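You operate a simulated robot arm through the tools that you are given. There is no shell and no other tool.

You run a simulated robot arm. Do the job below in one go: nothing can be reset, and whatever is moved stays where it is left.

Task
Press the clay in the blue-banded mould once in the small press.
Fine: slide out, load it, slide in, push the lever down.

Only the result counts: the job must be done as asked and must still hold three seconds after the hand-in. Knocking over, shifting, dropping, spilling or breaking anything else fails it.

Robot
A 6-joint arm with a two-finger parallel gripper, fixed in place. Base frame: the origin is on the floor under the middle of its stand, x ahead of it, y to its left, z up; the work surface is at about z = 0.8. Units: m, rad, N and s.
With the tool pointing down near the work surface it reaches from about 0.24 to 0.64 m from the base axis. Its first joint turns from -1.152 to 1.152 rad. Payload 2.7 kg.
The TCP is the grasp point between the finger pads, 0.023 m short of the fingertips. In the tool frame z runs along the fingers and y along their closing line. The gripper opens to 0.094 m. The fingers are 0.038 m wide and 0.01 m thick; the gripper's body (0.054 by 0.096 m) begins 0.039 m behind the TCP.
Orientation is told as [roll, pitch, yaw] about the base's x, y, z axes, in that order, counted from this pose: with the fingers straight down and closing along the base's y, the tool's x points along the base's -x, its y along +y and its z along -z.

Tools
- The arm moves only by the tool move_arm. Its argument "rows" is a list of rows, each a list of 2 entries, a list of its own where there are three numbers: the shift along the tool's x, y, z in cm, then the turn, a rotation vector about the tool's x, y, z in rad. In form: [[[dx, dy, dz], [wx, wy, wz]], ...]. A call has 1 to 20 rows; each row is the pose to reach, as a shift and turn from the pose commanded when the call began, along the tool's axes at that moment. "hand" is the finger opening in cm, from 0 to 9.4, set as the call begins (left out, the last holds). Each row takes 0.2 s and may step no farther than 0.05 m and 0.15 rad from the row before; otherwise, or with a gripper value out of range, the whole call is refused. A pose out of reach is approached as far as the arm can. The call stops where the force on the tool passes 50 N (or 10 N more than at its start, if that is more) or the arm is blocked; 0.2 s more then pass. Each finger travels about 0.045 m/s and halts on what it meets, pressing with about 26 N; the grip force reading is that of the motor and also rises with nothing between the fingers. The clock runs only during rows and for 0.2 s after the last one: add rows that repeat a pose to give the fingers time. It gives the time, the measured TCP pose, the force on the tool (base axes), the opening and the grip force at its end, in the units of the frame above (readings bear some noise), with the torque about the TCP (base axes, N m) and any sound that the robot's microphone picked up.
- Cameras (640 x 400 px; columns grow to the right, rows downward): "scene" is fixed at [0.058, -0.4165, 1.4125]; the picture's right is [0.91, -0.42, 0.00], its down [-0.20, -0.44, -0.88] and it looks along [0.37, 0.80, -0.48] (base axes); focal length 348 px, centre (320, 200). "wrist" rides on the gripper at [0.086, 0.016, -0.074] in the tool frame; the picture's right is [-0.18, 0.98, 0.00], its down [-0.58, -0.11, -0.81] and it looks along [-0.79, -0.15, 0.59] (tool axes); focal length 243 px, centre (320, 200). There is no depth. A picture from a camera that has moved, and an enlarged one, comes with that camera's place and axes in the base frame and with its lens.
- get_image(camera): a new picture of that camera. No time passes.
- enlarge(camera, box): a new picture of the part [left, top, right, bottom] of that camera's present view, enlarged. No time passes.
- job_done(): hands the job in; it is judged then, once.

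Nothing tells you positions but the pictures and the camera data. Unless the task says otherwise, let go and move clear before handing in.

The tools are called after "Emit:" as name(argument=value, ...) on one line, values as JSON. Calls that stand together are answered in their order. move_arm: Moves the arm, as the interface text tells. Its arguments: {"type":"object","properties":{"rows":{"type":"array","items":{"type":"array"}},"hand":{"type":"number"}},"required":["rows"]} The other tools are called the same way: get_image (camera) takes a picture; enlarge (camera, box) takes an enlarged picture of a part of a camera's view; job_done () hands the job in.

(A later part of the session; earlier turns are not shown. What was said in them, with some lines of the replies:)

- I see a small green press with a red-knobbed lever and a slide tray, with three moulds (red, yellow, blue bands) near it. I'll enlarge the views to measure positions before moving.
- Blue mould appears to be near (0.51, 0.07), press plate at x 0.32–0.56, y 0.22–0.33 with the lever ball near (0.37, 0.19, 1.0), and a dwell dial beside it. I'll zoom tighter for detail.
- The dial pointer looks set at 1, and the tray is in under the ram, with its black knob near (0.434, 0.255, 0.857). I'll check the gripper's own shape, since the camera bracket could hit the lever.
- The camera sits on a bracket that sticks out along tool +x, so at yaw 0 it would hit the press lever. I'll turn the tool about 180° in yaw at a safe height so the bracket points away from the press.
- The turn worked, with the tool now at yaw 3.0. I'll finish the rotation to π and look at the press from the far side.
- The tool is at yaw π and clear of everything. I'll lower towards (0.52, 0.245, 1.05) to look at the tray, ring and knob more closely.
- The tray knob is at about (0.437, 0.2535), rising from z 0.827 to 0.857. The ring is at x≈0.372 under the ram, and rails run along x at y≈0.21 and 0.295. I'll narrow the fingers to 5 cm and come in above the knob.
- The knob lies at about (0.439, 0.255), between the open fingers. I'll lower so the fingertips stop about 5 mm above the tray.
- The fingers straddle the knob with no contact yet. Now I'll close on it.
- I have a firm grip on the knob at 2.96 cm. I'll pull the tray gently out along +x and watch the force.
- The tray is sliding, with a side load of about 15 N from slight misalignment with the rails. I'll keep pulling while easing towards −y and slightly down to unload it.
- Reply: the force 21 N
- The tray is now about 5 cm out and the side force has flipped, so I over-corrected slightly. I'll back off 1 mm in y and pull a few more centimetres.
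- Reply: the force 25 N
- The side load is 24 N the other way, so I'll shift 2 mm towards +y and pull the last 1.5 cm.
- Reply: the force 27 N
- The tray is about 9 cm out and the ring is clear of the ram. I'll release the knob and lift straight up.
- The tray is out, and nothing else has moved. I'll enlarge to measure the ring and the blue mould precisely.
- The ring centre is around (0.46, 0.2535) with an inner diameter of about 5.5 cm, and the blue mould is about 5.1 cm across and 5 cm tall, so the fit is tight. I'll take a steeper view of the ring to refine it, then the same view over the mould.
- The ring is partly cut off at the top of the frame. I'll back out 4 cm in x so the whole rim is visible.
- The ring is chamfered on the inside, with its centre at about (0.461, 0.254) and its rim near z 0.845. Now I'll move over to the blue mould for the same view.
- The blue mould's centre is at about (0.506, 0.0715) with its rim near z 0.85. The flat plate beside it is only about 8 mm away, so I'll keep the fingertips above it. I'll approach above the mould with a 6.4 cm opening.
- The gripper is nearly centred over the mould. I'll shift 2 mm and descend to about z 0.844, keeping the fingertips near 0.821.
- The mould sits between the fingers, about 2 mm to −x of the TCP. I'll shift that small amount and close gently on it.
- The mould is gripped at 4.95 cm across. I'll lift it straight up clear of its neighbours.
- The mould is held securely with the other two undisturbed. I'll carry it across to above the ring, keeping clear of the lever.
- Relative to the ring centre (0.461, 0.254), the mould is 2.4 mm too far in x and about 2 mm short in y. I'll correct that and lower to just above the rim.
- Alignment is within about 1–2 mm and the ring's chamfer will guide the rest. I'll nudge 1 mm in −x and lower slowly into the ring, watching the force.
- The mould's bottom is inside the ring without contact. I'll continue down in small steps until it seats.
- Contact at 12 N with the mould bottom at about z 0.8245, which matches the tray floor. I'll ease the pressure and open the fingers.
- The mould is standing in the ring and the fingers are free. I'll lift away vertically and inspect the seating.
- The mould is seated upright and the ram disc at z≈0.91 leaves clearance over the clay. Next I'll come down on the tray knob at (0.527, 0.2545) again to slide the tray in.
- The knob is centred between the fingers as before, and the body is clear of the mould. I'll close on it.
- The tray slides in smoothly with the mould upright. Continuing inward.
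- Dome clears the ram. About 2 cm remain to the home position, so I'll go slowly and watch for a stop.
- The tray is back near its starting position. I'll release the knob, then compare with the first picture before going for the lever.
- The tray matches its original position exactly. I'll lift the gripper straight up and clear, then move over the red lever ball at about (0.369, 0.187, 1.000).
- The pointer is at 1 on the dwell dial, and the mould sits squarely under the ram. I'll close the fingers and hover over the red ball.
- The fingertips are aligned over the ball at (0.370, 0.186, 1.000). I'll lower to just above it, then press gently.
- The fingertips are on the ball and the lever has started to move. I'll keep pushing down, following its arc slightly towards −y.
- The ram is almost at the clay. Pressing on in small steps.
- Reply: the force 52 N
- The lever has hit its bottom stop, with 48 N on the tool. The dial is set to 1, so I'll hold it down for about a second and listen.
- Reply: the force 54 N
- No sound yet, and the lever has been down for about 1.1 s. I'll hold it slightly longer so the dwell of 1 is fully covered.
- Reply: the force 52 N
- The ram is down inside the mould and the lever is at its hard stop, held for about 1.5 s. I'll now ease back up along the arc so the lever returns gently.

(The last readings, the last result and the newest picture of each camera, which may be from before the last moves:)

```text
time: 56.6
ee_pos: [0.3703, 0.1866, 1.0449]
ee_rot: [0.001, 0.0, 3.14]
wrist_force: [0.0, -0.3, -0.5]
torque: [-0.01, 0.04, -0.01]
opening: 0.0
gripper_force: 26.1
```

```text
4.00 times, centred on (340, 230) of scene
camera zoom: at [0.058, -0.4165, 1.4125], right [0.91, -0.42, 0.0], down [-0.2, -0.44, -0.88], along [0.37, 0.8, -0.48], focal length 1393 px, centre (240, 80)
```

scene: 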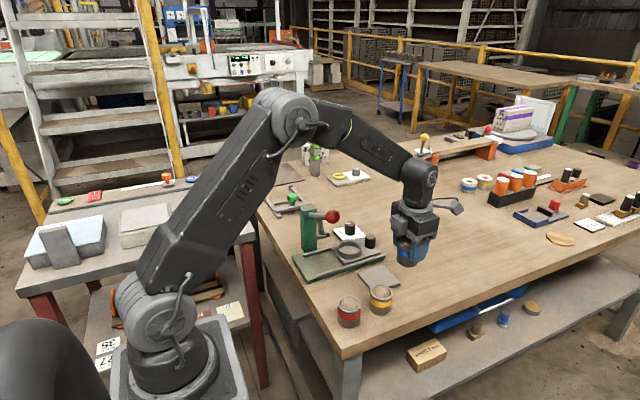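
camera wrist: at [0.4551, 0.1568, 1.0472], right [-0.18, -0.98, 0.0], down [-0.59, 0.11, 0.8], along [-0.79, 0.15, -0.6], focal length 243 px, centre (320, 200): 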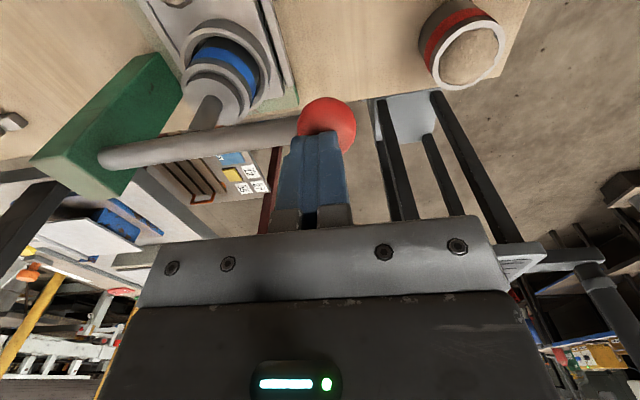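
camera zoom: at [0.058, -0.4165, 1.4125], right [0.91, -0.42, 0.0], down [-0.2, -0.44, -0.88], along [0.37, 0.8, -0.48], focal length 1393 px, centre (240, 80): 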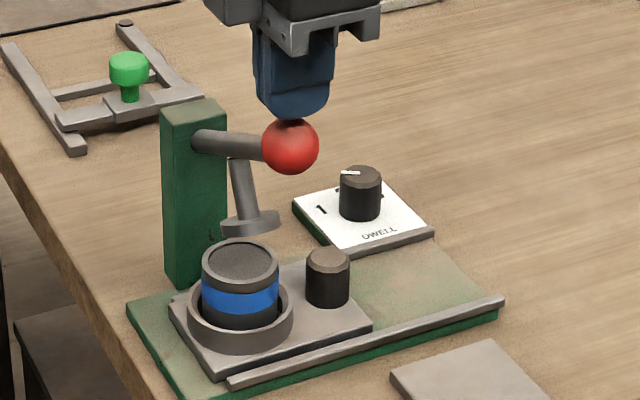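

The lever has sprung back up and the clay in the blue mould is now flat and pressed. I'll move the arm up and clear, then check everything.

Emit:
move_arm(rows=[[[0, 0, -4.0], [0, 0, 0]], [[0, 0, -8.0], [0, 0, 0]], [[0, 0, -12.0], [0, 0, 0]], [[2.0, 1.0, -15.0], [0, 0, 0]], [[4.0, 2.0, -16.0], [0, 0, 0]]])

Emit:
enlarge(camera="scene", box=[310, 200, 380, 270])

Emit:
get_image(camera="scene")

Emit:
get_image(camera="wrist")

```text
time: 57.8
ee_pos: [0.4116, 0.1656, 1.2038]
ee_rot: [0.002, 0.0, 3.139]
wrist_force: [0.6, -0.9, -0.5]
torque: [-0.01, -0.02, -0.01]
opening: 0.0
gripper_force: 25.9
```

```text
5.71 times, centred on (345, 235) of scene
camera zoom: at [0.0579, -0.4165, 1.4125], right [0.91, -0.42, 0.0], down [-0.2, -0.44, -0.88], along [0.37, 0.8, -0.48], focal length 1989 px, centre (177, 0)
```

zoom: 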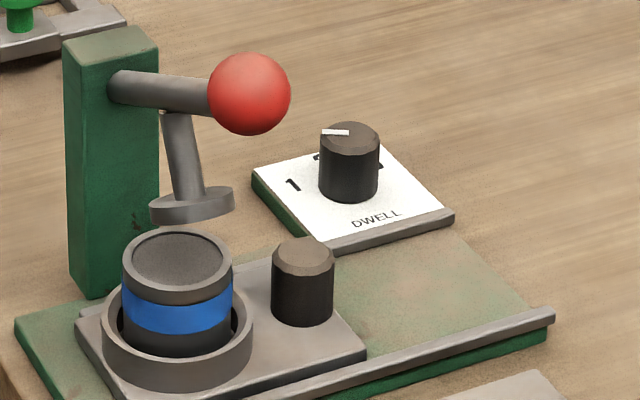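

```text
taken
```

scene: 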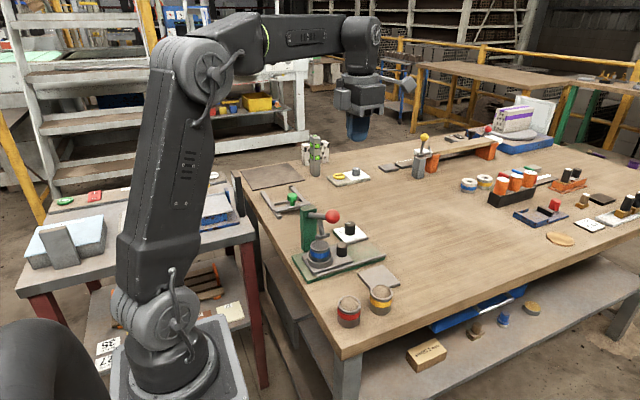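

```text
taken
camera wrist: at [0.4966, 0.1489, 1.277], right [-0.19, -0.98, 0.0], down [-0.58, 0.11, 0.81], along [-0.79, 0.15, -0.59], focal length 243 px, centre (320, 200)
```

wrist: 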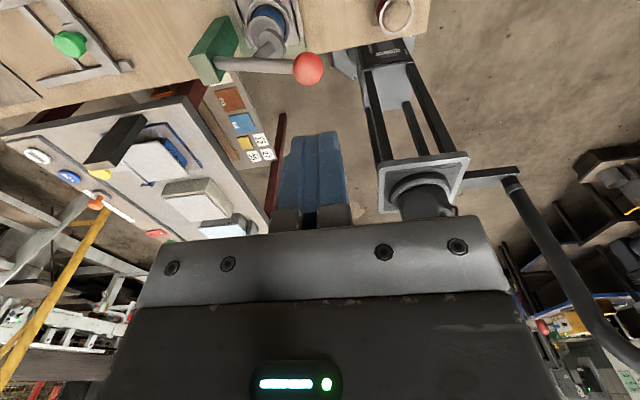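

The blue mould stands in the press with its clay pressed flat, the lever is back up and the tray is home. The red and yellow moulds and everything else are where they were, and the arm is clear, so I'm handing in.

Emit:
job_done()

```text
The job is handed in.
```

The clay in the blue-banded mould has been pressed once. It is now flat in the mould, which I left standing in the press ring with the tray slid in.

I slid the tray out and lifted the mould into the ring. Then I slid the tray back to its starting position and pushed the lever down to its stop. The dwell dial reads 1, so I held the lever down for about 1.5 seconds. I took the 1 to mean roughly a second; the press gave no sound or signal to confirm it.

The lever came back up on its own. In the final picture the red and yellow moulds and the other items on the bench are where they started. The gripper is clear of the press, and the job is handed in.
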